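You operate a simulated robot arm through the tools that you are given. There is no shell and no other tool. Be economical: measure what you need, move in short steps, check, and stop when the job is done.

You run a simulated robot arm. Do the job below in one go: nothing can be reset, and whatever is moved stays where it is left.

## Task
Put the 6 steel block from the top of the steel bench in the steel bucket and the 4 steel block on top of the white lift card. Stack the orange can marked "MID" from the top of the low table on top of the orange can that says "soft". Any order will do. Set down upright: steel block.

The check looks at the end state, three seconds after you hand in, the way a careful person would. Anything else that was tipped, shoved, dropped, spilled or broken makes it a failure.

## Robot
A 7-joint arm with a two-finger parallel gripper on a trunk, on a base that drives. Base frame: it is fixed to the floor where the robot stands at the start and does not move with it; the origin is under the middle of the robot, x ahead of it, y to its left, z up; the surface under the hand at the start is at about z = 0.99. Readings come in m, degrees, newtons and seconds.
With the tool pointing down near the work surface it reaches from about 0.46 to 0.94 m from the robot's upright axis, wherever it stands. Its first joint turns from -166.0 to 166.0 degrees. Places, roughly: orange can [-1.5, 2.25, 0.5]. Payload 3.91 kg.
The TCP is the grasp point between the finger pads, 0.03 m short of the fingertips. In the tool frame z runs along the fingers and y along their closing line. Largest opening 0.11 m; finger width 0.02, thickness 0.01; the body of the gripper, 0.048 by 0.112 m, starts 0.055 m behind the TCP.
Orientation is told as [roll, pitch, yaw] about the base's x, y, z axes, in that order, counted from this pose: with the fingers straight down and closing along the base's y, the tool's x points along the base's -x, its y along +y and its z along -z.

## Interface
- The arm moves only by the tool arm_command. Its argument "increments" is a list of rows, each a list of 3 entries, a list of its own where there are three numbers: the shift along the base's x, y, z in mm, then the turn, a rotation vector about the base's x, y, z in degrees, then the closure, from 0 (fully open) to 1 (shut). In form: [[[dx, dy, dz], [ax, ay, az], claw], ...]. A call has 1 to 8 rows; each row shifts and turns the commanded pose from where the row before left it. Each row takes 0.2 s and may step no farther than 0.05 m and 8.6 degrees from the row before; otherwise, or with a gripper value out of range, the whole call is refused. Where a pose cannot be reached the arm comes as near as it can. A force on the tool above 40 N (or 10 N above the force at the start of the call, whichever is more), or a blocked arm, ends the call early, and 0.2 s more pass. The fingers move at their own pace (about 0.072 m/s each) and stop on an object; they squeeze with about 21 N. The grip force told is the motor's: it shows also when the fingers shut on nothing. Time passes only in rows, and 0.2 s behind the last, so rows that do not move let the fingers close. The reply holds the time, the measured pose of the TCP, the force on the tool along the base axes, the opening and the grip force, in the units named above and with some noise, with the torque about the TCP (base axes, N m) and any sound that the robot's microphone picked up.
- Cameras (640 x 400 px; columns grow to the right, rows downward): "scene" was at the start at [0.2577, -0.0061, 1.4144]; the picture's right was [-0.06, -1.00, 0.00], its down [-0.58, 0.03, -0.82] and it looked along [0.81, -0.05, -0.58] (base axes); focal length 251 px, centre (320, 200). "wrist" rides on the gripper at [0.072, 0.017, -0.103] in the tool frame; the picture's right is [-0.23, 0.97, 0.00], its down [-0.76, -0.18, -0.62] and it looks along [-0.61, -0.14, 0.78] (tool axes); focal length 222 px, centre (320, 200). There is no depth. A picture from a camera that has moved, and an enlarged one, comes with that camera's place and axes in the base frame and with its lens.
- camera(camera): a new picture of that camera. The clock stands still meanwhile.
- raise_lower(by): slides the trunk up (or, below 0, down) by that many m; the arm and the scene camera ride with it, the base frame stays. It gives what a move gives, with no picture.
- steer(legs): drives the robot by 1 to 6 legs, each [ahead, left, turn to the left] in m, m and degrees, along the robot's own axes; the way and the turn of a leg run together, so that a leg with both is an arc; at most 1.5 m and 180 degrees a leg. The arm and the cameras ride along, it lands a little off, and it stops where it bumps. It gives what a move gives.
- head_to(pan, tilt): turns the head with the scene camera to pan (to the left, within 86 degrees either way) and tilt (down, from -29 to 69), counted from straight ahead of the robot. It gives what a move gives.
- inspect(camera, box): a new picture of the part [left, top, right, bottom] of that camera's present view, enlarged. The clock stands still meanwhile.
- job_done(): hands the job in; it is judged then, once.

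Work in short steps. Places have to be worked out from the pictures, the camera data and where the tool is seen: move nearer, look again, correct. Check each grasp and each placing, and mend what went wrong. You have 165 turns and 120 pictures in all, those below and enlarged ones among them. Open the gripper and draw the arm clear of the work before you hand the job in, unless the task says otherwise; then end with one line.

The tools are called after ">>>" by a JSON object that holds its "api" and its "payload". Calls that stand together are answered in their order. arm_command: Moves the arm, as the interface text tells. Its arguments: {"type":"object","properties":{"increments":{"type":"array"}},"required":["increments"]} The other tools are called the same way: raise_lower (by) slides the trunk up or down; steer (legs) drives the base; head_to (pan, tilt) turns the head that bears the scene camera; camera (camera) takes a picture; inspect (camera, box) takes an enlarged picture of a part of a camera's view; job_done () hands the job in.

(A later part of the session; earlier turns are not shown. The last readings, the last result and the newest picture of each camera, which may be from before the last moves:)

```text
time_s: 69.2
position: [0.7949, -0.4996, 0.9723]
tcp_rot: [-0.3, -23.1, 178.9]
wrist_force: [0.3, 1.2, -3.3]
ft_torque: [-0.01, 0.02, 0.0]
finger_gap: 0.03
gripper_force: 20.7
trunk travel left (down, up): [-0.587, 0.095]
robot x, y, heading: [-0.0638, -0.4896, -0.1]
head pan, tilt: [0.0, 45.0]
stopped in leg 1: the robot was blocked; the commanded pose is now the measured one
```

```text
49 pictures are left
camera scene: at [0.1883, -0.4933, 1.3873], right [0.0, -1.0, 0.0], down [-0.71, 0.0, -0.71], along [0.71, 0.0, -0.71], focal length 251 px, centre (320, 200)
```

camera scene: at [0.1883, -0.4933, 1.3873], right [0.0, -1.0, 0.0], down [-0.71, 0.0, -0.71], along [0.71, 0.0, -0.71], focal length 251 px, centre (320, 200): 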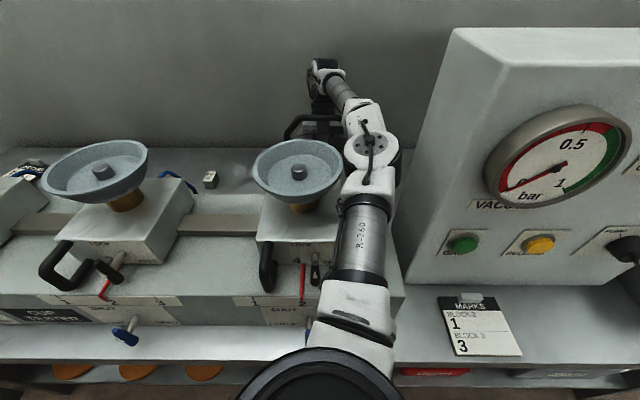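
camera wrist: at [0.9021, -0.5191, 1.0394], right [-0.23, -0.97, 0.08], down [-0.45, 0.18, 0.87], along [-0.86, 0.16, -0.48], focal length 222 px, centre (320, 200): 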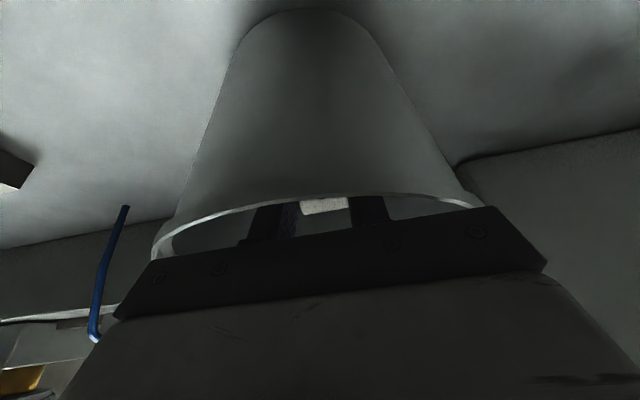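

Blocked again after 1 cm (arm likely at pan 3). I'll settle for a nearly level release from rim height: drive forward 1 cm, reduce the tilt to ~6° with TCP at x≈0.80.

>>> {"api": "steer", "payload": {"legs": [[0.01, 0, 0]]}}

>>> {"api": "arm_command", "payload": {"increments": [[[0, 3, 6], [0, -6, 0.3], 1], [[0, 2, 0], [0, -6, 0.3], 1], [[0, 2, 0], [0, -5, 0.3], 1]]}}

>>> {"api": "camera", "payload": {"camera": "wrist"}}

>>> {"api": "inspect", "payload": {"camera": "scene", "box": [240, 40, 440, 230]}}

```text
time_s: 69.9
position: [0.8058, -0.497, 0.9709]
tcp_rot: [-0.3, -23.1, 179.1]
wrist_force: [-0.2, -0.9, -1.4]
ft_torque: [-0.01, 0.03, 0.0]
finger_gap: 0.0296
gripper_force: 20.5
trunk travel left (down, up): [-0.587, 0.095]
robot x, y, heading: [-0.0526, -0.49, 0.1]
head pan, tilt: [0.0, 45.0]
```

```text
time_s: 70.9
position: [0.8048, -0.4475, 0.9716]
tcp_rot: [-0.6, -6.7, -177.5]
wrist_force: [-1.3, -0.5, -2.3]
ft_torque: [0.01, -0.02, 0.02]
finger_gap: 0.03
gripper_force: 20.9
trunk travel left (down, up): [-0.587, 0.095]
robot x, y, heading: [-0.0517, -0.4845, 1.4]
head pan, tilt: [0.0, 45.0]
stopped in row 3: the arm was blocked; the commanded pose is now the measured one
```

```text
48 pictures are left
camera wrist: at [0.8898, -0.4625, 1.0663], right [-0.19, -0.98, 0.01], down [-0.69, 0.14, 0.71], along [-0.7, 0.12, -0.7], focal length 222 px, centre (320, 200)
```

wrist: 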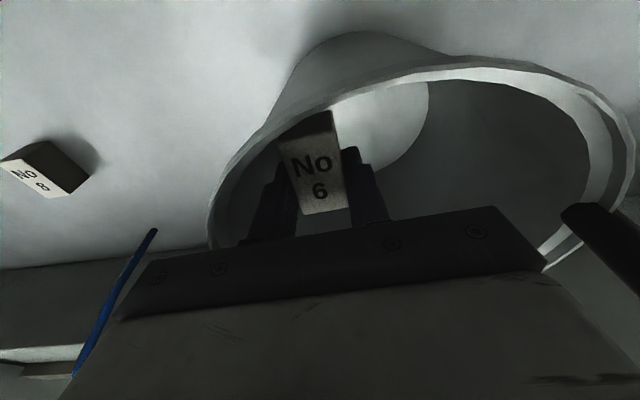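

```text
2.11 times, centred on (340, 135) of scene
camera zoom: at [0.1997, -0.4759, 1.3875], right [0.02, -1.0, 0.01], down [-0.71, -0.02, -0.71], along [0.71, 0.01, -0.71], focal length 529 px, centre (278, 337)
```

zoom: 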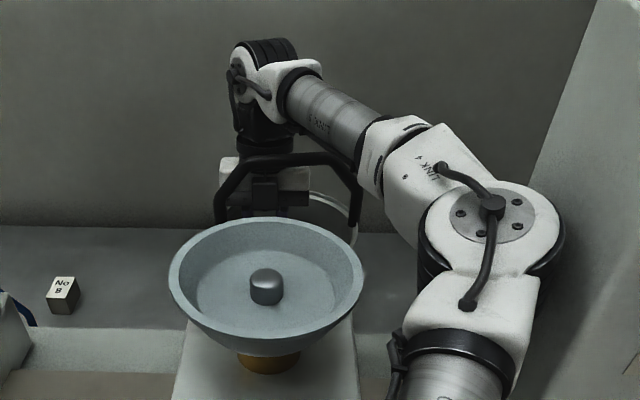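

The less-tilted wrist pulls the elbow into the box. I'll come out, and redo it with base further back so the arm keeps the good shape (elbow in mid-gap) with ~10° tilt.

>>> {"api": "arm_command", "payload": {"increments": [[[5, 0, 10], [0, 4, 0], 1], [[5, -5, 20], [0, 0, 0], 1]]}}

>>> {"api": "raise_lower", "payload": {"by": 0.092}}

>>> {"api": "arm_command", "payload": {"increments": [[[0, 0, 40], [0, 0, 0], 1], [[0, 0, 40], [0, 0, 0], 1]]}}

```text
time_s: 71.5
position: [0.8156, -0.4708, 1.0054]
tcp_rot: [-0.9, -10.5, -178.5]
wrist_force: [0.0, 0.0, -5.2]
ft_torque: [0.0, -0.11, -0.04]
finger_gap: 0.0298
gripper_force: 21.3
trunk travel left (down, up): [-0.587, 0.095]
robot x, y, heading: [-0.0541, -0.4862, 0.7]
head pan, tilt: [0.0, 45.0]
```

```text
time_s: 72.8
position: [0.8173, -0.4692, 1.0962]
tcp_rot: [-0.9, -10.4, -178.3]
wrist_force: [-0.1, 0.0, -6.8]
ft_torque: [0.02, -0.1, -0.01]
finger_gap: 0.03
gripper_force: 21.0
trunk travel left (down, up): [-0.679, 0.003]
robot x, y, heading: [-0.0565, -0.4842, 0.7]
head pan, tilt: [0.0, 45.0]
```

```text
time_s: 73.4
position: [0.8181, -0.47, 1.1778]
tcp_rot: [-0.8, -10.4, -178.3]
wrist_force: [0.0, -1.3, -6.1]
ft_torque: [0.0, -0.1, 0.0]
finger_gap: 0.03
gripper_force: 20.7
trunk travel left (down, up): [-0.679, 0.003]
robot x, y, heading: [-0.0548, -0.4898, 0.8]
head pan, tilt: [0.0, 45.0]
```

The tool now carries about 5 N more than before – I must check whether the bucket is hooked.

>>> {"api": "camera", "payload": {"camera": "wrist"}}

>>> {"api": "camera", "payload": {"camera": "scene"}}

```text
46 pictures are left
camera wrist: at [0.909, -0.4854, 1.2671], right [-0.2, -0.98, 0.03], down [-0.64, 0.15, 0.75], along [-0.74, 0.13, -0.66], focal length 222 px, centre (320, 200)
```

wrist: 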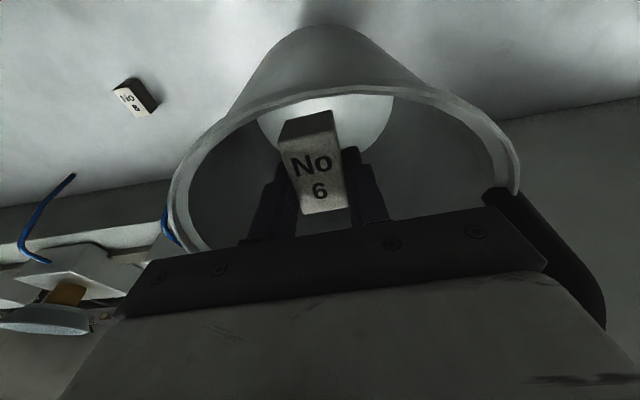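

```text
45 pictures are left
camera scene: at [0.199, -0.4851, 1.4793], right [0.01, -1.0, 0.0], down [-0.71, -0.01, -0.71], along [0.71, 0.01, -0.71], focal length 251 px, centre (320, 200)
```

scene: 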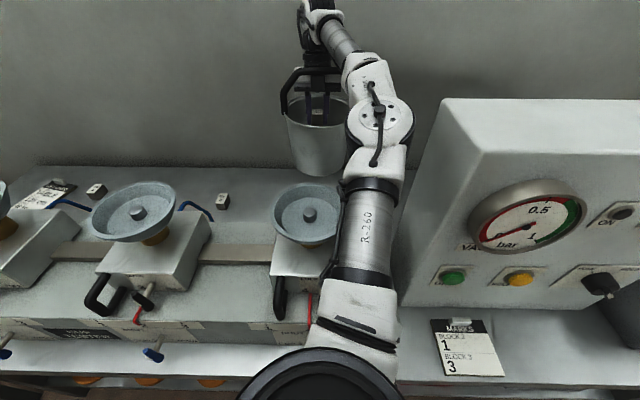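

The bucket's handle has caught on the hand and the bucket hangs (upright) from it, the block inside its mouth. That's usable: I'll set it back at its original place. First I drive back 4.5 cm keeping the arm shape, correcting the heading.

>>> {"api": "steer", "payload": {"legs": [[-0.045, -0.005, -0.8]]}}

>>> {"api": "camera", "payload": {"camera": "wrist"}}

>>> {"api": "inspect", "payload": {"camera": "scene", "box": [240, 0, 440, 190]}}

```text
time_s: 74.3
position: [0.7714, -0.4875, 1.1797]
tcp_rot: [-1.0, -10.3, -179.1]
wrist_force: [-0.8, 0.7, -6.3]
ft_torque: [0.02, -0.1, -0.01]
finger_gap: 0.03
gripper_force: 21.2
trunk travel left (down, up): [-0.679, 0.003]
robot x, y, heading: [-0.1016, -0.4895, 0.2]
head pan, tilt: [0.0, 45.0]
```

```text
44 pictures are left
camera wrist: at [0.8618, -0.505, 1.268], right [-0.21, -0.98, 0.03], down [-0.64, 0.16, 0.75], along [-0.74, 0.14, -0.66], focal length 222 px, centre (320, 200)
```

wrist: 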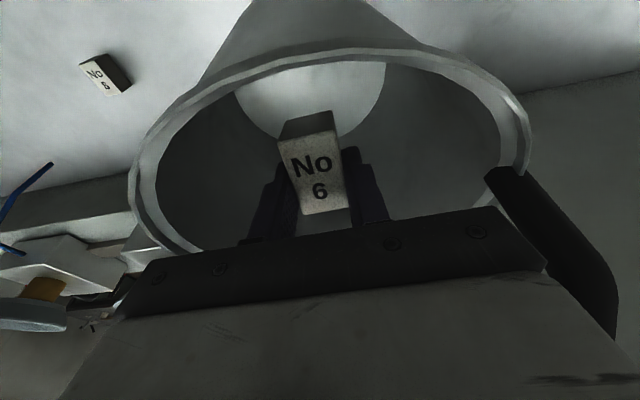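

```text
2.11 times, centred on (340, 95) of scene
camera zoom: at [0.1517, -0.4946, 1.4796], right [0.0, -1.0, 0.0], down [-0.71, 0.0, -0.71], along [0.71, 0.0, -0.71], focal length 529 px, centre (278, 421)
```

zoom: 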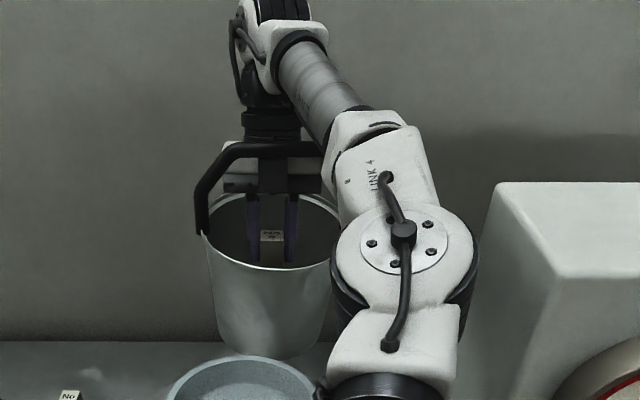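

The bucket centre hangs at about (0.742,-0.488). I shift 1.8 cm forward with the base to bring it over its original spot and lower partway with the arm.

>>> {"api": "steer", "payload": {"legs": [[0.018, 0, 0]]}}

>>> {"api": "arm_command", "payload": {"increments": [[[0, 0, -25], [0, 0, 0], 1], [[0, 0, -25], [0, 0, 0], 1], [[0, 0, -25], [0, 0, 0], 1], [[0, 0, -25], [0, 0, 0], 1], [[0, 0, -20], [0, 0, 0], 1]]}}

>>> {"api": "camera", "payload": {"camera": "scene"}}

```text
time_s: 75.1
position: [0.7908, -0.4867, 1.1766]
tcp_rot: [-0.9, -10.5, -179.1]
wrist_force: [-0.5, -0.1, -7.1]
ft_torque: [-0.03, -0.09, -0.03]
finger_gap: 0.0297
gripper_force: 21.3
trunk travel left (down, up): [-0.679, 0.003]
robot x, y, heading: [-0.083, -0.494, -0.1]
head pan, tilt: [0.0, 45.0]
```

```text
time_s: 76.3
position: [0.7907, -0.486, 1.0578]
tcp_rot: [-0.9, -10.4, -179.1]
wrist_force: [0.1, 0.4, -6.8]
ft_torque: [0.06, -0.06, 0.03]
finger_gap: 0.03
gripper_force: 21.0
trunk travel left (down, up): [-0.679, 0.003]
robot x, y, heading: [-0.0815, -0.4946, 0.2]
head pan, tilt: [0.0, 45.0]
```

```text
42 pictures are left
camera scene: at [0.1714, -0.4943, 1.4793], right [0.0, -1.0, 0.0], down [-0.71, 0.0, -0.71], along [0.71, 0.0, -0.71], focal length 251 px, centre (320, 200)
```

scene: 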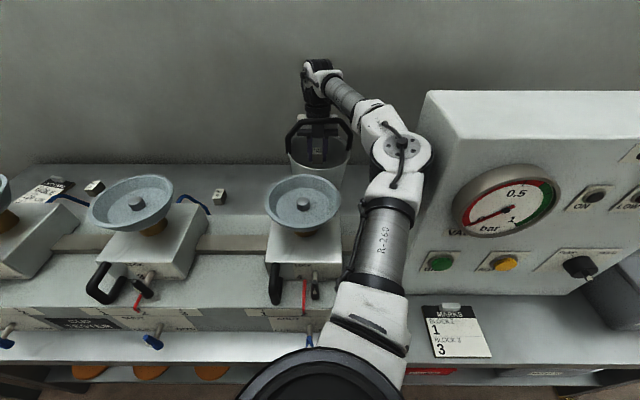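

The elbow is close to the box; I drive back 1.5 cm and extend the hand by the same amount.

>>> {"api": "steer", "payload": {"legs": [[-0.015, 0, -0.1]]}}

>>> {"api": "arm_command", "payload": {"increments": [[[8, -2, 0], [0, 0, 0], 1], [[7, -2, 0], [0, 0, 0], 1]]}}

>>> {"api": "raise_lower", "payload": {"by": -0.045}}

>>> {"api": "camera", "payload": {"camera": "scene"}}

>>> {"api": "camera", "payload": {"camera": "wrist"}}

```text
time_s: 77.1
position: [0.7761, -0.4878, 1.0576]
tcp_rot: [-0.9, -10.4, -179.3]
wrist_force: [-0.2, 0.9, -5.7]
ft_torque: [-0.03, -0.1, 0.04]
finger_gap: 0.0299
gripper_force: 20.4
trunk travel left (down, up): [-0.679, 0.003]
robot x, y, heading: [-0.0961, -0.4957, -0.3]
head pan, tilt: [0.0, 45.0]
```

```text
time_s: 77.7
position: [0.792, -0.4919, 1.0573]
tcp_rot: [-0.9, -10.6, -179.2]
wrist_force: [-0.1, 0.0, -6.3]
ft_torque: [0.02, -0.11, -0.01]
finger_gap: 0.0299
gripper_force: 21.2
trunk travel left (down, up): [-0.679, 0.003]
robot x, y, heading: [-0.0989, -0.4916, -0.2]
head pan, tilt: [0.0, 45.0]
```

```text
time_s: 78.5
position: [0.7912, -0.4926, 1.0123]
tcp_rot: [-0.9, -10.4, -179.2]
wrist_force: [-0.4, 0.5, -6.3]
ft_torque: [-0.01, -0.15, -0.02]
finger_gap: 0.0296
gripper_force: 21.7
trunk travel left (down, up): [-0.634, 0.048]
robot x, y, heading: [-0.0973, -0.4943, -0.3]
head pan, tilt: [0.0, 45.0]
```

```text
41 pictures are left
camera scene: at [0.1558, -0.4946, 1.4344], right [0.0, -1.0, 0.0], down [-0.71, 0.0, -0.71], along [0.71, 0.0, -0.71], focal length 251 px, centre (320, 200)
```

scene: 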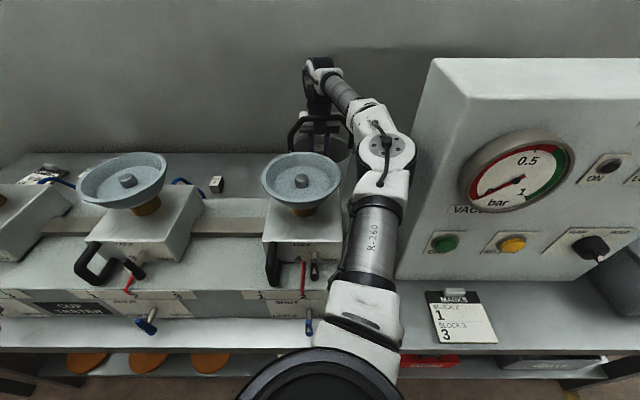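

```text
40 pictures are left
camera wrist: at [0.8816, -0.51, 1.1017], right [-0.21, -0.98, 0.03], down [-0.64, 0.16, 0.75], along [-0.74, 0.14, -0.66], focal length 222 px, centre (320, 200)
```

wrist: 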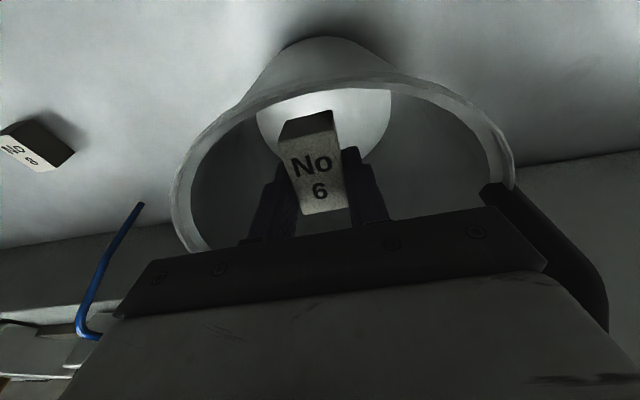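

Clear on both sides. I lower further until the bucket lands (force back to about -2 N).

>>> {"api": "raise_lower", "payload": {"by": -0.02}}

>>> {"api": "raise_lower", "payload": {"by": -0.012}}

```text
time_s: 79.2
position: [0.7913, -0.4922, 0.9921]
tcp_rot: [-0.9, -10.3, -179.2]
wrist_force: [0.0, -0.5, -6.8]
ft_torque: [0.0, -0.08, 0.0]
finger_gap: 0.0294
gripper_force: 21.2
trunk travel left (down, up): [-0.614, 0.068]
robot x, y, heading: [-0.0976, -0.4906, -0.1]
head pan, tilt: [0.0, 45.0]
```

```text
time_s: 79.8
position: [0.7914, -0.4924, 0.9822]
tcp_rot: [-0.9, -10.4, -179.2]
wrist_force: [-0.2, -0.3, -2.0]
ft_torque: [0.01, 0.01, -0.01]
finger_gap: 0.0298
gripper_force: 20.6
trunk travel left (down, up): [-0.602, 0.08]
robot x, y, heading: [-0.097, -0.4912, 0.1]
head pan, tilt: [0.0, 45.0]
```

The bucket is standing again. To get deeper, the wrist must lean back while the arm keeps its shape: I alternate a small base advance with tilt.

>>> {"api": "steer", "payload": {"legs": [[0.014, 0, 0]]}}

>>> {"api": "arm_command", "payload": {"increments": [[[-9, 0, 0], [0, 4.3, 0], 1]]}}

>>> {"api": "steer", "payload": {"legs": [[0.012, 0, 0]]}}

>>> {"api": "arm_command", "payload": {"increments": [[[-9, 0, 0], [0, 4.3, 0], 1], [[-9, 0, 0], [0, 0, 0], 1]]}}

>>> {"api": "camera", "payload": {"camera": "wrist"}}

>>> {"api": "inspect", "payload": {"camera": "scene", "box": [240, 40, 440, 230]}}

```text
time_s: 80.6
position: [0.8057, -0.492, 0.9795]
tcp_rot: [-0.8, -10.4, -179.0]
wrist_force: [-0.3, 0.1, -2.2]
ft_torque: [0.02, 0.05, 0.01]
finger_gap: 0.03
gripper_force: 20.9
trunk travel left (down, up): [-0.602, 0.08]
robot x, y, heading: [-0.0807, -0.4928, -0.3]
head pan, tilt: [0.0, 45.0]
```

```text
time_s: 81.0
position: [0.7952, -0.4927, 0.9793]
tcp_rot: [-1.1, -14.8, -179.2]
wrist_force: [-0.4, -0.6, -2.8]
ft_torque: [0.02, 0.0, 0.01]
finger_gap: 0.0299
gripper_force: 20.9
trunk travel left (down, up): [-0.602, 0.08]
robot x, y, heading: [-0.0828, -0.4924, -0.2]
head pan, tilt: [0.0, 45.0]
```

```text
time_s: 81.7
position: [0.8071, -0.4929, 0.9803]
tcp_rot: [-1.0, -14.8, -179.3]
wrist_force: [0.9, -0.2, -2.1]
ft_torque: [0.02, 0.02, 0.01]
finger_gap: 0.0295
gripper_force: 21.0
trunk travel left (down, up): [-0.602, 0.08]
robot x, y, heading: [-0.0696, -0.4921, -0.0]
head pan, tilt: [0.0, 45.0]
```

```text
time_s: 82.3
position: [0.7883, -0.4911, 0.982]
tcp_rot: [-1.1, -19.0, -179.1]
wrist_force: [0.7, -0.6, -2.5]
ft_torque: [0.0, 0.01, -0.03]
finger_gap: 0.0298
gripper_force: 21.1
trunk travel left (down, up): [-0.602, 0.08]
robot x, y, heading: [-0.0713, -0.4927, -0.0]
head pan, tilt: [0.0, 45.0]
```

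```text
39 pictures are left
camera wrist: at [0.8914, -0.5098, 1.0556], right [-0.21, -0.98, 0.06], down [-0.52, 0.16, 0.84], along [-0.83, 0.14, -0.54], focal length 222 px, centre (320, 200)
```

wrist: 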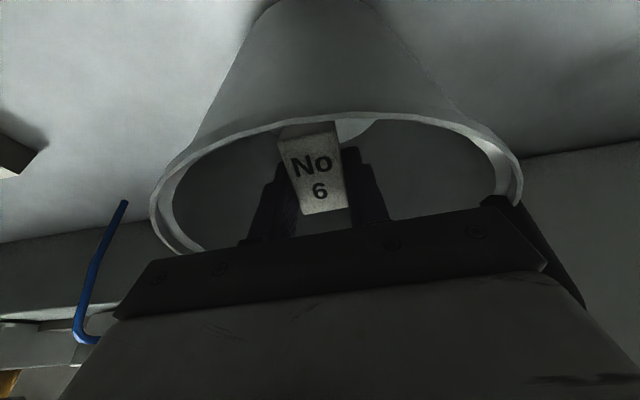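

```text
2.11 times, centred on (340, 135) of scene
camera zoom: at [0.1805, -0.4949, 1.4025], right [0.0, -1.0, 0.0], down [-0.71, 0.0, -0.71], along [0.71, 0.0, -0.71], focal length 529 px, centre (278, 337)
```

zoom: 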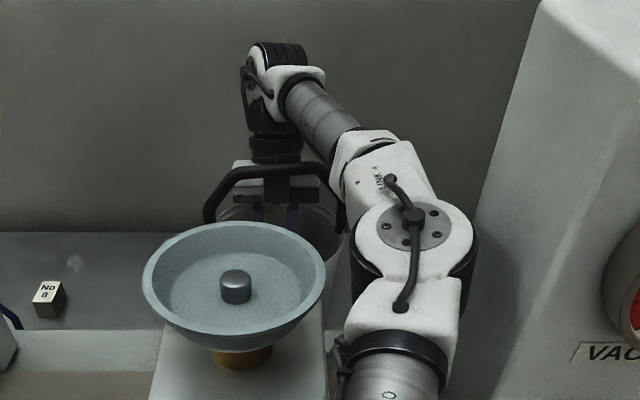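

The bucket's centre is now ≈(0.771,-0.492). I shift 8 mm forward and lower by trunk, watching force.

>>> {"api": "arm_command", "payload": {"increments": [[[-8, 0, 0], [0, 1, 0], 1]]}}

>>> {"api": "raise_lower", "payload": {"by": -0.015}}

>>> {"api": "raise_lower", "payload": {"by": -0.015}}

```text
time_s: 82.7
position: [0.7817, -0.4926, 0.9806]
tcp_rot: [-1.1, -20.1, -179.2]
wrist_force: [-0.7, -0.3, -1.8]
ft_torque: [0.01, 0.0, -0.01]
finger_gap: 0.0296
gripper_force: 20.8
trunk travel left (down, up): [-0.602, 0.08]
robot x, y, heading: [-0.0682, -0.4939, -0.1]
head pan, tilt: [0.0, 45.0]
```

```text
time_s: 83.3
position: [0.7817, -0.4938, 0.9656]
tcp_rot: [-1.1, -20.0, -179.2]
wrist_force: [-0.2, 0.0, 0.3]
ft_torque: [-0.06, -0.07, -0.03]
finger_gap: 0.0297
gripper_force: 21.3
trunk travel left (down, up): [-0.587, 0.095]
robot x, y, heading: [-0.07, -0.4953, -0.1]
head pan, tilt: [0.0, 45.0]
```

```text
time_s: 83.8
position: [0.7829, -0.4943, 0.9637]
tcp_rot: [-0.9, -19.1, -179.3]
wrist_force: [-3.3, -0.5, 11.8]
ft_torque: [-0.73, -0.72, -0.19]
finger_gap: 0.0298
gripper_force: 21.4
trunk travel left (down, up): [-0.577, 0.105]
robot x, y, heading: [-0.0688, -0.4932, 0.1]
head pan, tilt: [0.0, 45.0]
stopped: the force on the tool passed its limit at 49 N (the readings are from after the stop); the commanded pose is now the measured one
```

The torque puts the contact at the rear-right body corner, just on the rim. I ease up, lean to 24°, go 12 mm further forward and 3 mm left, then retry.

>>> {"api": "arm_command", "payload": {"increments": [[[0, 0, 9], [0, 0, 0], 1], [[-6, 2, 0], [0, 3, 0.3], 1], [[-6, 2, 0], [0, 2, 0.3], 1]]}}

>>> {"api": "raise_lower", "payload": {"by": -0.012}}

>>> {"api": "raise_lower", "payload": {"by": -0.01}}

```text
time_s: 84.6
position: [0.7719, -0.4886, 0.9704]
tcp_rot: [-1.1, -24.4, -178.6]
wrist_force: [0.2, 0.8, -1.9]
ft_torque: [-0.03, -0.01, 0.0]
finger_gap: 0.0299
gripper_force: 20.5
trunk travel left (down, up): [-0.577, 0.105]
robot x, y, heading: [-0.0704, -0.4938, -0.2]
head pan, tilt: [0.0, 45.0]
```

```text
time_s: 85.4
position: [0.7727, -0.4873, 0.9673]
tcp_rot: [-1.5, -23.7, -178.5]
wrist_force: [-3.5, -0.6, 10.3]
ft_torque: [0.66, -0.63, 0.16]
finger_gap: 0.0299
gripper_force: 21.4
trunk travel left (down, up): [-0.566, 0.116]
robot x, y, heading: [-0.0673, -0.4896, 0.1]
head pan, tilt: [0.0, 45.0]
stopped: the force on the tool passed its limit at 41 N (the readings are from after the stop); the commanded pose is now the measured one
```

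```text
time_s: 85.9
position: [0.774, -0.4872, 0.9654]
tcp_rot: [-1.9, -23.2, -178.4]
wrist_force: [-4.4, 0.8, 16.0]
ft_torque: [0.83, -0.91, 0.21]
finger_gap: 0.0298
gripper_force: 21.5
trunk travel left (down, up): [-0.559, 0.124]
robot x, y, heading: [-0.0722, -0.4924, -0.3]
head pan, tilt: [0.0, 45.0]
stopped: the force on the tool passed its limit at 47 N (the readings are from after the stop); the commanded pose is now the measured one
```

The body is simply too wide for the mouth behind the handle. I'll therefore release from rim height but almost level (≈5° tilt): I lean back stepwise with the base following.

>>> {"api": "arm_command", "payload": {"increments": [[[4, -2, 7], [0, 0, 0], 1], [[14, -1, 0], [0, -4.5, 0], 1], [[14, -1, 0], [0, -4.5, 0], 1], [[10, 0, 0], [0, -4, 0], 1]]}}

>>> {"api": "steer", "payload": {"legs": [[-0.02, 0, 0]]}}

>>> {"api": "arm_command", "payload": {"increments": [[[14, 0, 0], [0, -5, 0], 1]]}}

>>> {"api": "camera", "payload": {"camera": "wrist"}}

>>> {"api": "inspect", "payload": {"camera": "scene", "box": [240, 40, 440, 230]}}

```text
time_s: 86.9
position: [0.8185, -0.492, 0.968]
tcp_rot: [-1.3, -10.3, -178.6]
wrist_force: [-1.2, -0.5, -2.2]
ft_torque: [0.0, 0.04, -0.02]
finger_gap: 0.0298
gripper_force: 20.8
trunk travel left (down, up): [-0.559, 0.124]
robot x, y, heading: [-0.0693, -0.4912, -0.2]
head pan, tilt: [0.0, 45.0]
```

```text
time_s: 87.7
position: [0.7973, -0.4934, 0.9702]
tcp_rot: [-1.3, -10.3, -178.7]
wrist_force: [-0.5, 0.1, -0.8]
ft_torque: [-0.02, 0.01, 0.01]
finger_gap: 0.0299
gripper_force: 20.5
trunk travel left (down, up): [-0.559, 0.124]
robot x, y, heading: [-0.0907, -0.4936, 0.1]
head pan, tilt: [0.0, 45.0]
```

```text
time_s: 88.0
position: [0.8118, -0.4932, 0.9684]
tcp_rot: [-1.3, -5.4, -178.6]
wrist_force: [0.0, 0.4, -2.0]
ft_torque: [0.02, -0.02, -0.03]
finger_gap: 0.0299
gripper_force: 21.2
trunk travel left (down, up): [-0.559, 0.124]
robot x, y, heading: [-0.0919, -0.4919, -0.5]
head pan, tilt: [0.0, 45.0]
```

```text
37 pictures are left
camera wrist: at [0.8932, -0.5106, 1.0652], right [-0.2, -0.98, 0.0], down [-0.7, 0.15, 0.69], along [-0.68, 0.14, -0.72], focal length 222 px, centre (320, 200)
```

wrist: 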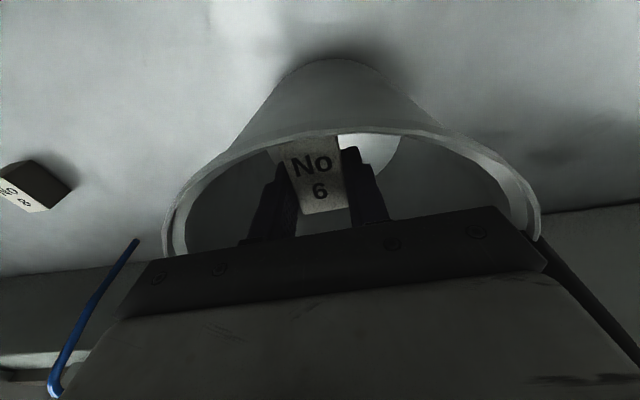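

```text
2.11 times, centred on (340, 135) of scene
camera zoom: at [0.1611, -0.4947, 1.3589], right [0.0, -1.0, 0.0], down [-0.71, 0.0, -0.71], along [0.71, 0.0, -0.71], focal length 529 px, centre (278, 337)
```

zoom: 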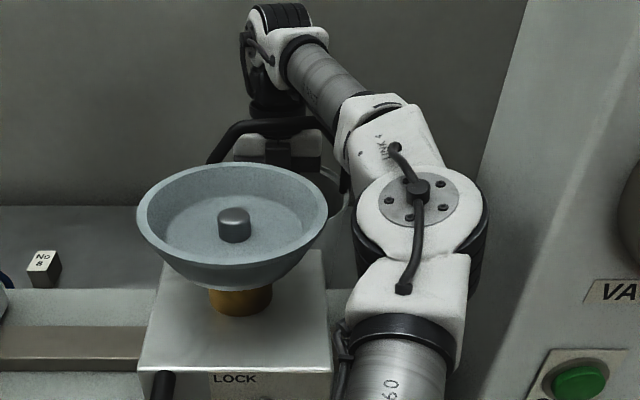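

Block is inside the mouth, nearly level. I level the roll and release, opening only slightly first so the fingers guide it down.

>>> {"api": "arm_command", "payload": {"increments": [[[0, 0, -3], [-1.3, -1, 0], 1], [[0, 0, 0], [0, 0, 0], 1], [[0, 0, 0], [0, 0, 0], 0.66], [[0, 0, 0], [0, 0, 0], 0.66], [[0, 0, 0], [0, 0, 0], 0.55], [[0, 0, 0], [0, 0, 0], 0.55]]}}

>>> {"api": "camera", "payload": {"camera": "wrist"}}

```text
time_s: 89.5
position: [0.8112, -0.4932, 0.9652]
tcp_rot: [0.1, -4.2, -178.7]
wrist_force: [-0.3, 0.3, -0.1]
ft_torque: [-0.02, -0.02, 0.0]
finger_gap: 0.0495
gripper_force: 0.0
trunk travel left (down, up): [-0.559, 0.124]
robot x, y, heading: [-0.0917, -0.4956, -0.2]
head pan, tilt: [0.0, 45.0]
```

```text
35 pictures are left
camera wrist: at [0.8915, -0.5092, 1.064], right [-0.21, -0.98, 0.02], down [-0.72, 0.16, 0.68], along [-0.67, 0.13, -0.73], focal length 222 px, centre (320, 200)
```

wrist: 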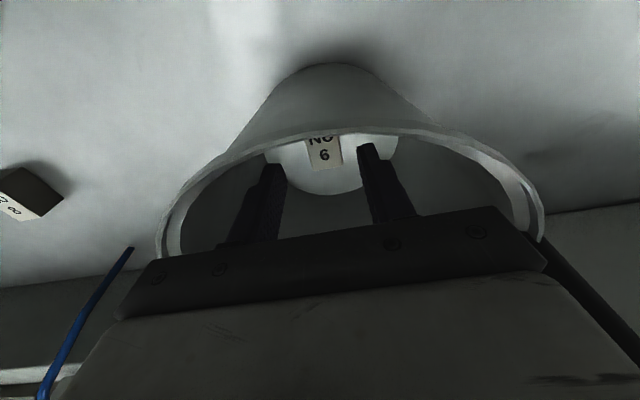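

Block 6 stands upright in the bucket. To exit without hooking the handle I drive forward 2.2 cm, then lift by the trunk and watch the force.

>>> {"api": "steer", "payload": {"legs": [[0.022, 0, 0]]}}

>>> {"api": "raise_lower", "payload": {"by": 0.03}}

>>> {"api": "camera", "payload": {"camera": "wrist"}}

```text
time_s: 90.2
position: [0.8331, -0.4935, 0.9648]
tcp_rot: [0.1, -4.4, -178.7]
wrist_force: [0.1, 0.7, -0.5]
ft_torque: [-0.01, 0.03, 0.0]
finger_gap: 0.0494
gripper_force: 0.0
trunk travel left (down, up): [-0.559, 0.124]
robot x, y, heading: [-0.0701, -0.4889, -0.1]
head pan, tilt: [0.0, 45.0]
```

```text
time_s: 91.0
position: [0.8329, -0.4933, 0.9948]
tcp_rot: [0.1, -4.3, -178.7]
wrist_force: [-0.2, -1.2, 0.3]
ft_torque: [-0.01, 0.04, -0.01]
finger_gap: 0.0493
gripper_force: 0.0
trunk travel left (down, up): [-0.589, 0.094]
robot x, y, heading: [-0.0685, -0.4904, -0.3]
head pan, tilt: [0.0, 45.0]
```

```text
34 pictures are left
camera wrist: at [0.913, -0.5086, 1.0936], right [-0.2, -0.98, 0.02], down [-0.72, 0.16, 0.68], along [-0.67, 0.13, -0.73], focal length 222 px, centre (320, 200)
```

wrist: 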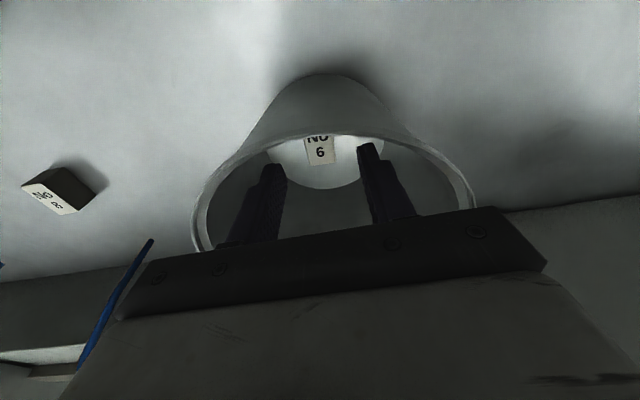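

No hooking. I continue lifting.

>>> {"api": "raise_lower", "payload": {"by": 0.03}}

>>> {"api": "raise_lower", "payload": {"by": 0.06}}

>>> {"api": "arm_command", "payload": {"increments": [[[0, 0, 30], [0, 4.3, 0], 0.5], [[-5, 0, 40], [0, 0, 0], 0.5], [[-5, 0, 40], [0, 0, 0], 0.5]]}}

>>> {"api": "camera", "payload": {"camera": "wrist"}}

```text
time_s: 91.8
position: [0.8328, -0.4928, 1.024]
tcp_rot: [0.2, -4.3, -178.7]
wrist_force: [0.0, 0.0, 0.2]
ft_torque: [0.01, 0.0, 0.01]
finger_gap: 0.0495
gripper_force: 0.0
trunk travel left (down, up): [-0.619, 0.064]
robot x, y, heading: [-0.0666, -0.4939, 0.0]
head pan, tilt: [0.0, 45.0]
```

```text
time_s: 92.8
position: [0.8326, -0.4927, 1.0846]
tcp_rot: [0.1, -4.2, -178.7]
wrist_force: [0.0, -0.7, 0.2]
ft_torque: [0.01, 0.0, 0.0]
finger_gap: 0.0493
gripper_force: 0.1
trunk travel left (down, up): [-0.679, 0.004]
robot x, y, heading: [-0.0675, -0.4929, -0.2]
head pan, tilt: [0.0, 45.0]
```

```text
time_s: 93.5
position: [0.8202, -0.4914, 1.1989]
tcp_rot: [0.1, -8.7, -178.6]
wrist_force: [0.3, 0.1, 0.5]
ft_torque: [-0.03, 0.01, -0.01]
finger_gap: 0.055
gripper_force: 0.1
trunk travel left (down, up): [-0.679, 0.004]
robot x, y, heading: [-0.0723, -0.4911, -0.1]
head pan, tilt: [0.0, 45.0]
```

```text
33 pictures are left
camera wrist: at [0.9082, -0.5066, 1.2918], right [-0.2, -0.98, 0.03], down [-0.66, 0.16, 0.73], along [-0.72, 0.12, -0.68], focal length 222 px, centre (320, 200)
```

wrist: 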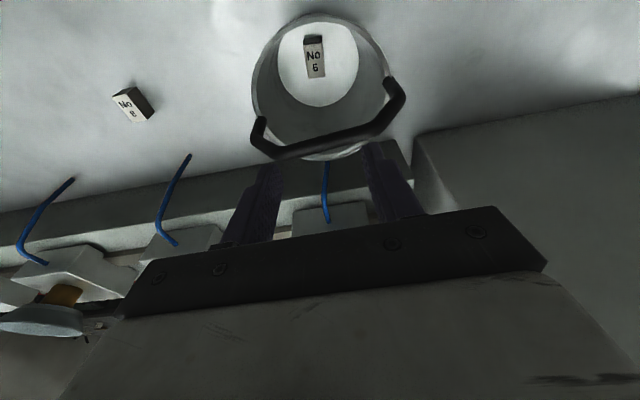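

Bucket and block look right. Next block 4: I drive left 0.65 m, then retract and level the hand.

>>> {"api": "steer", "payload": {"legs": [[0, 0.65, 0]]}}

>>> {"api": "arm_command", "payload": {"increments": [[[-15, 0, 20], [0, -5, -1], 0.3], [[-20, 0, 20], [0, -5, 0], 0.3], [[-25, 0, 10], [0, -6, 0], 0.3], [[-20, 0, 0], [0, -6, 0], 0.3], [[-10, 0, 0], [0, -6, 0], 0.3]]}}

>>> {"api": "camera", "payload": {"camera": "wrist"}}

>>> {"api": "camera", "payload": {"camera": "scene"}}

```text
time_s: 99.0
position: [0.8276, 0.1318, 1.1993]
tcp_rot: [0.0, -8.6, -179.5]
wrist_force: [-0.4, -1.1, 0.2]
ft_torque: [-0.01, 0.0, -0.03]
finger_gap: 0.055
gripper_force: 0.1
trunk travel left (down, up): [-0.679, 0.004]
robot x, y, heading: [-0.0639, 0.1473, -0.8]
head pan, tilt: [0.0, 45.0]
```

```text
time_s: 100.2
position: [0.7364, 0.1322, 1.2494]
tcp_rot: [-0.3, 19.5, 179.4]
wrist_force: [-0.9, 0.3, -0.2]
ft_torque: [0.01, 0.0, -0.02]
finger_gap: 0.0769
gripper_force: 0.1
trunk travel left (down, up): [-0.679, 0.004]
robot x, y, heading: [-0.0642, 0.1468, -1.3]
head pan, tilt: [0.0, 45.0]
```

```text
32 pictures are left
camera wrist: at [0.7704, 0.114, 1.3708], right [-0.22, -0.97, -0.08], down [-0.92, 0.18, 0.33], along [-0.31, 0.15, -0.94], focal length 222 px, centre (320, 200)
```

wrist: 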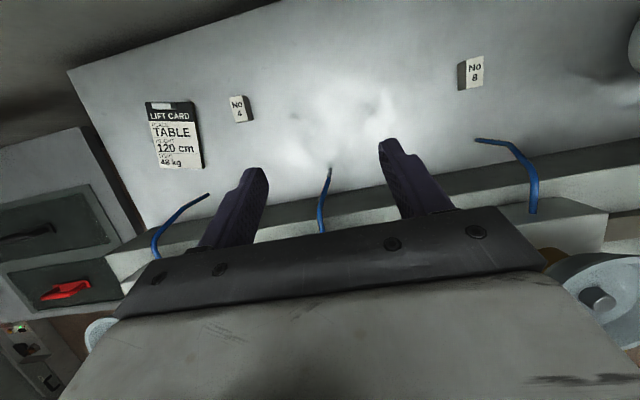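

```text
31 pictures are left
camera scene: at [0.1882, 0.1393, 1.479], right [-0.02, -1.0, 0.0], down [-0.71, 0.01, -0.71], along [0.71, -0.01, -0.71], focal length 251 px, centre (320, 200)
```

scene: 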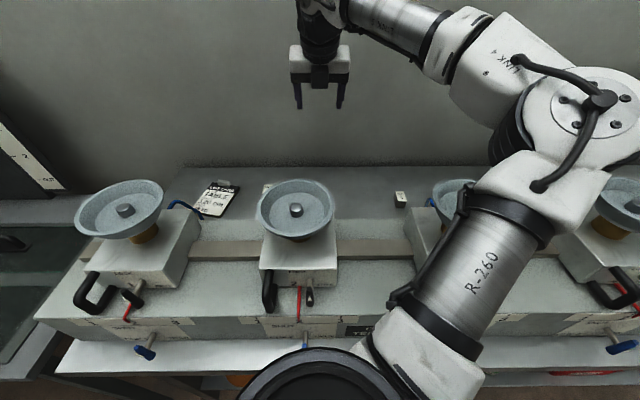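

Block 4 top at (0.841,0.322); card centre ≈(0.824,0.506), about 0.15×0.115 m. The tool now tilts 20° (tips forward), which shortens the reach. I drive forward 6 cm and move above block 4.

>>> {"api": "steer", "payload": {"legs": [[0.06, 0.01, 1.3]]}}

>>> {"api": "arm_command", "payload": {"increments": [[[8, 30, 0], [0, 0, 0], 0.3], [[8, 35, 0], [0, 0, 0], 0.3], [[8, 35, 0], [0, 0, 0], 0.3], [[8, 30, 0], [0, 0, 0], 0.3], [[5, 20, -40], [0, 0, 0], 0.3], [[0, 0, -40], [0, 0, 0], 0.3], [[0, 0, -40], [0, 0, 0], 0.3]]}}

>>> {"api": "camera", "payload": {"camera": "scene"}}

>>> {"api": "inspect", "payload": {"camera": "wrist", "box": [160, 0, 416, 160]}}

```text
time_s: 101.1
position: [0.7981, 0.1618, 1.2472]
tcp_rot: [-0.2, 19.4, -179.2]
wrist_force: [0.8, 0.3, -0.5]
ft_torque: [0.0, 0.03, 0.0]
finger_gap: 0.0771
gripper_force: 0.1
trunk travel left (down, up): [-0.679, 0.004]
robot x, y, heading: [-0.0031, 0.1541, 0.5]
head pan, tilt: [0.0, 45.0]
```

```text
time_s: 102.7
position: [0.8341, 0.3117, 1.1284]
tcp_rot: [-0.3, 19.4, -179.1]
wrist_force: [-1.0, 0.0, 0.7]
ft_torque: [-0.02, 0.0, 0.02]
finger_gap: 0.077
gripper_force: 0.0
trunk travel left (down, up): [-0.679, 0.004]
robot x, y, heading: [-0.0039, 0.1578, 0.4]
head pan, tilt: [0.0, 45.0]
```

```text
30 pictures are left
camera scene: at [0.2485, 0.1553, 1.4788], right [0.01, -1.0, 0.0], down [-0.71, -0.01, -0.71], along [0.71, 0.01, -0.71], focal length 251 px, centre (320, 200)
```

scene: 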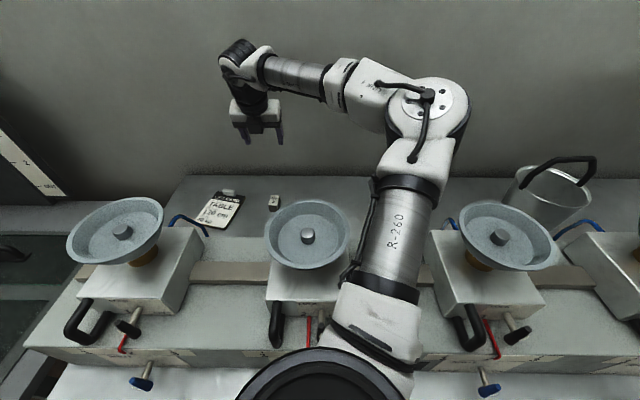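

```text
2.50 times, centred on (288, 80) of wrist
camera zoom: at [0.8684, 0.2936, 1.2512], right [-0.2, -0.98, -0.08], down [-0.93, 0.16, 0.34], along [-0.32, 0.14, -0.94], focal length 555 px, centre (400, 500)
```

zoom: 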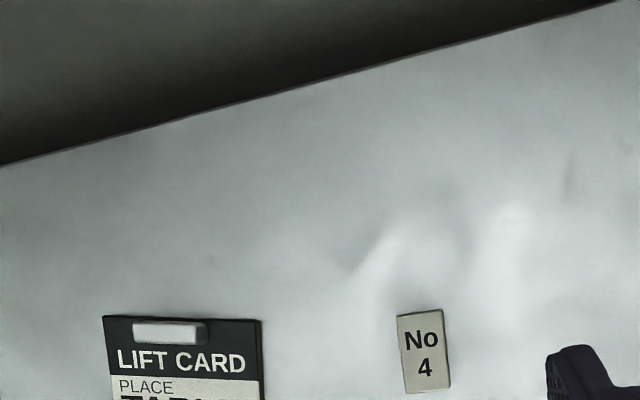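

The upper arm is well centred between two pans. Block 4's centre is (0.838,0.314), turned ≈-3°. I lower partly by arm, partly by trunk, and check.

>>> {"api": "arm_command", "payload": {"increments": [[[-1, 2, -25], [0, 0, -3.5], 0.3], [[-1, 0, -25], [0, 0, 0], 0.3]]}}

>>> {"api": "raise_lower", "payload": {"by": -0.07}}

>>> {"api": "camera", "payload": {"camera": "scene"}}

```text
time_s: 103.3
position: [0.8317, 0.3121, 1.0768]
tcp_rot: [-0.3, 19.4, 177.3]
wrist_force: [-0.1, 0.3, 0.0]
ft_torque: [0.0, 0.0, 0.03]
finger_gap: 0.0771
gripper_force: 0.0
trunk travel left (down, up): [-0.679, 0.004]
robot x, y, heading: [-0.003, 0.1539, 0.6]
head pan, tilt: [0.0, 45.0]
```

```text
time_s: 104.4
position: [0.8321, 0.3131, 1.0064]
tcp_rot: [-0.1, 19.4, 177.3]
wrist_force: [0.4, -1.2, -0.4]
ft_torque: [0.03, 0.01, -0.01]
finger_gap: 0.0769
gripper_force: 0.1
trunk travel left (down, up): [-0.609, 0.074]
robot x, y, heading: [-0.0017, 0.1552, 0.4]
head pan, tilt: [0.0, 45.0]
```

```text
28 pictures are left
camera scene: at [0.2476, 0.1552, 1.409], right [0.01, -1.0, 0.0], down [-0.71, -0.01, -0.71], along [0.71, 0.01, -0.71], focal length 251 px, centre (320, 200)
```

scene: 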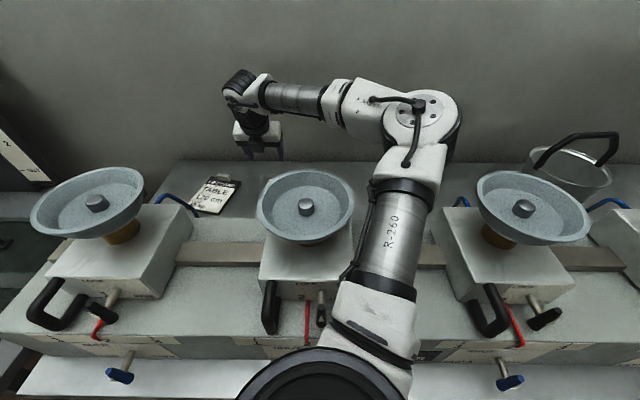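

Plenty of clearance. I go on down to z≈0.91 and look with the wrist camera.

>>> {"api": "raise_lower", "payload": {"by": -0.05}}

>>> {"api": "arm_command", "payload": {"increments": [[[0, 0, -20], [0, 0, 0], 0.3], [[0, 0, -20], [0, 0, 0], 0.3]]}}

>>> {"api": "camera", "payload": {"camera": "wrist"}}

```text
time_s: 105.3
position: [0.8315, 0.3121, 0.958]
tcp_rot: [-0.3, 19.5, 177.2]
wrist_force: [-0.3, -0.5, -0.1]
ft_torque: [-0.01, 0.01, -0.02]
finger_gap: 0.0771
gripper_force: 0.0
trunk travel left (down, up): [-0.559, 0.124]
robot x, y, heading: [-0.0028, 0.1525, 0.1]
head pan, tilt: [0.0, 45.0]
```

```text
time_s: 105.9
position: [0.8314, 0.3108, 0.9174]
tcp_rot: [-0.2, 19.3, 177.3]
wrist_force: [-0.5, 0.3, 0.0]
ft_torque: [-0.03, 0.0, 0.0]
finger_gap: 0.077
gripper_force: 0.0
trunk travel left (down, up): [-0.559, 0.124]
robot x, y, heading: [-0.0056, 0.1567, 0.2]
head pan, tilt: [0.0, 45.0]
```

```text
27 pictures are left
camera wrist: at [0.8643, 0.2929, 1.0397], right [-0.26, -0.96, -0.08], down [-0.92, 0.22, 0.34], along [-0.31, 0.16, -0.94], focal length 222 px, centre (320, 200)
```

wrist: 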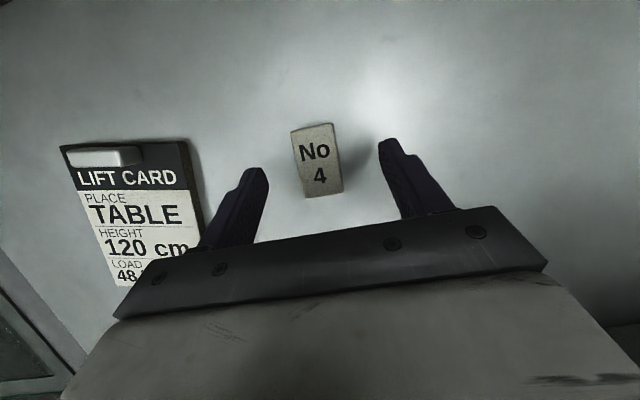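

Well aligned; small correction (+3,+4 mm), descend to z≈0.88 and grip.

>>> {"api": "arm_command", "payload": {"increments": [[[3, 4, -15], [0, 0, 0], 0.3], [[0, 0, -12], [0, 0, 0], 0.3], [[0, 0, -10], [0, 0, 0], 0.3], [[0, 0, 0], [0, 0, 0], 0.6], [[0, 0, 0], [0, 0, 0], 1], [[0, 0, 0], [0, 0, 0], 1], [[0, 0, 0], [0, 0, 0], 1]]}}

>>> {"api": "camera", "payload": {"camera": "wrist"}}

```text
time_s: 107.5
position: [0.836, 0.3184, 0.8815]
tcp_rot: [-0.4, 19.3, 177.2]
wrist_force: [1.8, 0.1, 1.2]
ft_torque: [-0.09, -0.09, 0.01]
finger_gap: 0.0297
gripper_force: 21.0
trunk travel left (down, up): [-0.559, 0.124]
robot x, y, heading: [-0.0025, 0.1566, 0.7]
head pan, tilt: [0.0, 45.0]
```

```text
26 pictures are left
camera wrist: at [0.8685, 0.299, 1.0041], right [-0.26, -0.96, -0.08], down [-0.92, 0.22, 0.34], along [-0.31, 0.16, -0.94], focal length 222 px, centre (320, 200)
```

wrist: 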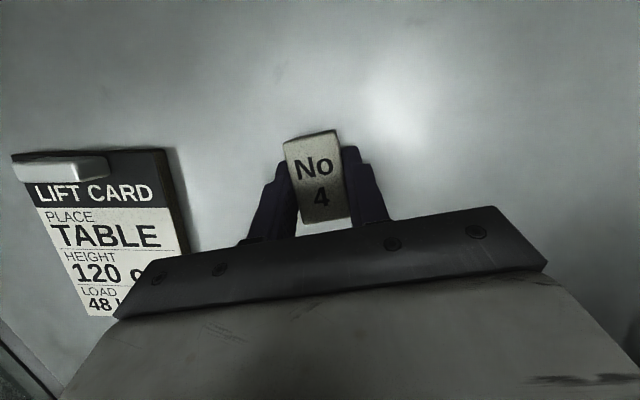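

Block 4 is gripped (29.7 mm). I lift by trunk and arm.

>>> {"api": "raise_lower", "payload": {"by": 0.12}}

>>> {"api": "arm_command", "payload": {"increments": [[[0, 0, 40], [0, 0, 0], 1], [[0, 0, 45], [0, 0, 0], 1], [[0, 0, 45], [0, 0, 0], 1], [[0, 0, 40], [0, 0, 0], 1], [[0, 0, 30], [0, 0, 0], 1]]}}

>>> {"api": "arm_command", "payload": {"increments": [[[0, -45, 0], [0, 0, 0], 1], [[0, -45, 0], [0, 0, 0], 1], [[0, -45, 0], [0, 0, 0], 1], [[0, -45, 0], [0, 0, 0], 1], [[0, -45, 0], [0, 0, 0], 1], [[0, -45, 0], [0, 0, 0], 1], [[0, -40, 0], [0, 0, 0], 1]]}}

```text
time_s: 109.0
position: [0.8355, 0.3185, 1.001]
tcp_rot: [-0.3, 19.4, 177.3]
wrist_force: [0.6, 0.1, -1.6]
ft_torque: [0.03, 0.04, 0.03]
finger_gap: 0.0299
gripper_force: 20.9
trunk travel left (down, up): [-0.679, 0.004]
robot x, y, heading: [-0.0036, 0.1539, 0.5]
head pan, tilt: [0.0, 45.0]
```

```text
time_s: 110.2
position: [0.8373, 0.3188, 1.1999]
tcp_rot: [-0.3, 19.4, 177.2]
wrist_force: [-0.2, -1.5, -1.3]
ft_torque: [0.0, 0.01, -0.01]
finger_gap: 0.0297
gripper_force: 20.4
trunk travel left (down, up): [-0.679, 0.004]
robot x, y, heading: [-0.0035, 0.1502, 0.3]
head pan, tilt: [0.0, 45.0]
```

```text
time_s: 111.8
position: [0.8357, 0.0053, 1.2022]
tcp_rot: [-0.2, 19.4, 177.3]
wrist_force: [1.3, 1.0, -1.4]
ft_torque: [0.01, 0.01, 0.01]
finger_gap: 0.03
gripper_force: 20.8
trunk travel left (down, up): [-0.679, 0.004]
robot x, y, heading: [-0.0036, 0.156, 0.2]
head pan, tilt: [0.0, 45.0]
```

Before driving left I check that side.

>>> {"api": "head_to", "payload": {"pan": 70, "tilt": 25}}

>>> {"api": "camera", "payload": {"camera": "scene"}}

```text
time_s: 113.2
position: [0.8365, 0.0075, 1.2028]
tcp_rot: [-0.2, 19.4, 177.3]
wrist_force: [-0.7, -0.9, -2.3]
ft_torque: [0.0, 0.01, -0.02]
finger_gap: 0.0298
gripper_force: 21.0
trunk travel left (down, up): [-0.679, 0.004]
robot x, y, heading: [-0.0021, 0.1539, 0.7]
head pan, tilt: [70.0, 25.0]
```

```text
25 pictures are left
camera scene: at [0.1977, 0.2414, 1.5094], right [0.94, -0.34, 0.0], down [-0.14, -0.4, -0.91], along [0.3, 0.85, -0.42], focal length 251 px, centre (320, 200)
```

scene: 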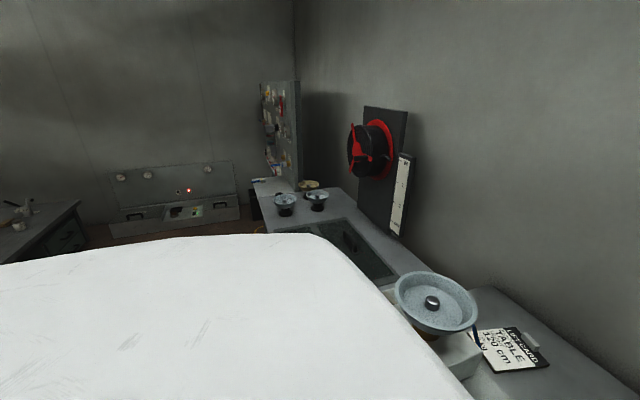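

The way left along the bench is clear. I drive 0.5 m left and 2 cm back.

>>> {"api": "steer", "payload": {"legs": [[-0.02, 0.5, -0.5]]}}

>>> {"api": "head_to", "payload": {"pan": 0, "tilt": 45}}

>>> {"api": "camera", "payload": {"camera": "scene"}}

>>> {"api": "camera", "payload": {"camera": "wrist"}}

```text
time_s: 117.7
position: [0.8133, 0.5003, 1.2032]
tcp_rot: [-0.2, 19.4, 176.7]
wrist_force: [-0.7, -0.3, -1.2]
ft_torque: [-0.01, 0.02, 0.01]
finger_gap: 0.0296
gripper_force: 21.0
trunk travel left (down, up): [-0.679, 0.004]
robot x, y, heading: [-0.0244, 0.6574, -0.4]
head pan, tilt: [70.0, 25.0]
```

```text
time_s: 119.1
position: [0.8123, 0.5004, 1.2024]
tcp_rot: [-0.2, 19.4, 176.6]
wrist_force: [1.6, 0.7, -1.2]
ft_torque: [0.0, 0.01, -0.01]
finger_gap: 0.0297
gripper_force: 20.8
trunk travel left (down, up): [-0.679, 0.004]
robot x, y, heading: [-0.0237, 0.6576, -0.0]
head pan, tilt: [0.0, 45.0]
```

```text
24 pictures are left
camera scene: at [0.2274, 0.6552, 1.4789], right [0.0, -1.0, 0.0], down [-0.71, 0.0, -0.71], along [0.71, 0.0, -0.71], focal length 251 px, centre (320, 200)
```

scene: 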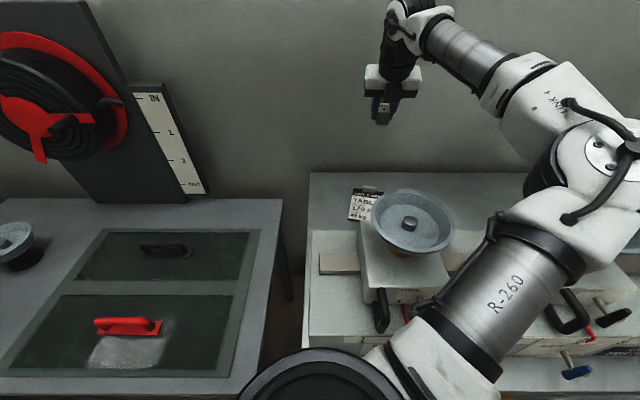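

```text
23 pictures are left
camera wrist: at [0.8466, 0.4802, 1.3248], right [-0.27, -0.96, -0.08], down [-0.91, 0.23, 0.34], along [-0.3, 0.16, -0.94], focal length 222 px, centre (320, 200)
```

wrist: 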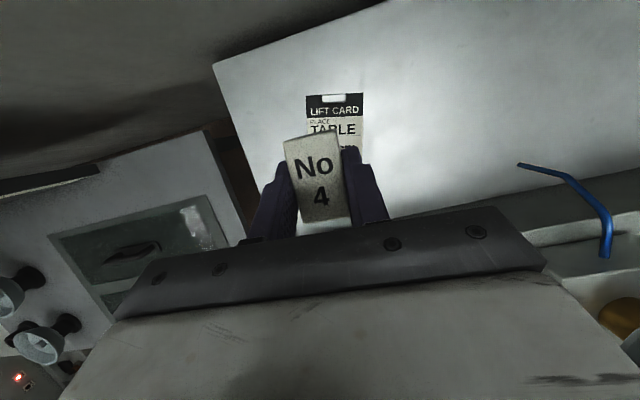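

The arm lies in the next gap and the hand is right over the card (centre ≈(0.823,0.50)). I lower with arm then trunk.

>>> {"api": "arm_command", "payload": {"increments": [[[-4, 0, -30], [0, 0, 0], 1], [[-2, 0, -35], [0, 0, 0], 1], [[0, 0, -35], [0, 0, 0], 1], [[0, 0, -25], [0, 0, 0], 1]]}}

>>> {"api": "raise_lower", "payload": {"by": -0.05}}

>>> {"api": "camera", "payload": {"camera": "scene"}}

```text
time_s: 120.1
position: [0.8093, 0.5012, 1.0785]
tcp_rot: [-0.3, 19.3, 176.6]
wrist_force: [-0.4, 0.1, -2.0]
ft_torque: [0.0, 0.02, 0.01]
finger_gap: 0.0298
gripper_force: 20.9
trunk travel left (down, up): [-0.679, 0.004]
robot x, y, heading: [-0.0236, 0.6597, -0.2]
head pan, tilt: [0.0, 45.0]
```

```text
time_s: 121.0
position: [0.8094, 0.5005, 1.0296]
tcp_rot: [-0.3, 19.5, 176.6]
wrist_force: [-1.3, -0.1, -1.5]
ft_torque: [0.01, 0.0, -0.01]
finger_gap: 0.0298
gripper_force: 20.6
trunk travel left (down, up): [-0.629, 0.054]
robot x, y, heading: [-0.0253, 0.6576, -0.5]
head pan, tilt: [0.0, 45.0]
```

```text
22 pictures are left
camera scene: at [0.2272, 0.6552, 1.4289], right [0.0, -1.0, 0.0], down [-0.71, 0.0, -0.71], along [0.71, 0.0, -0.71], focal length 251 px, centre (320, 200)
```

scene: 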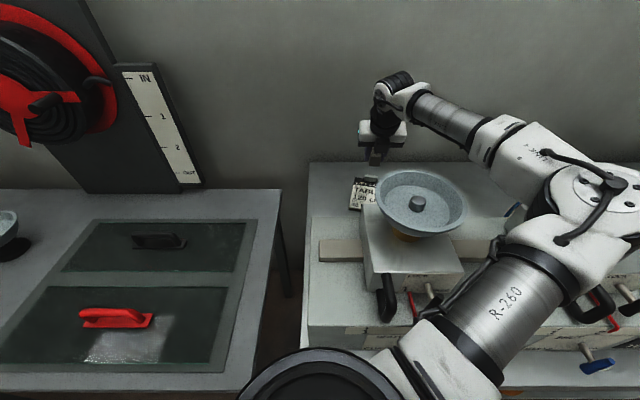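

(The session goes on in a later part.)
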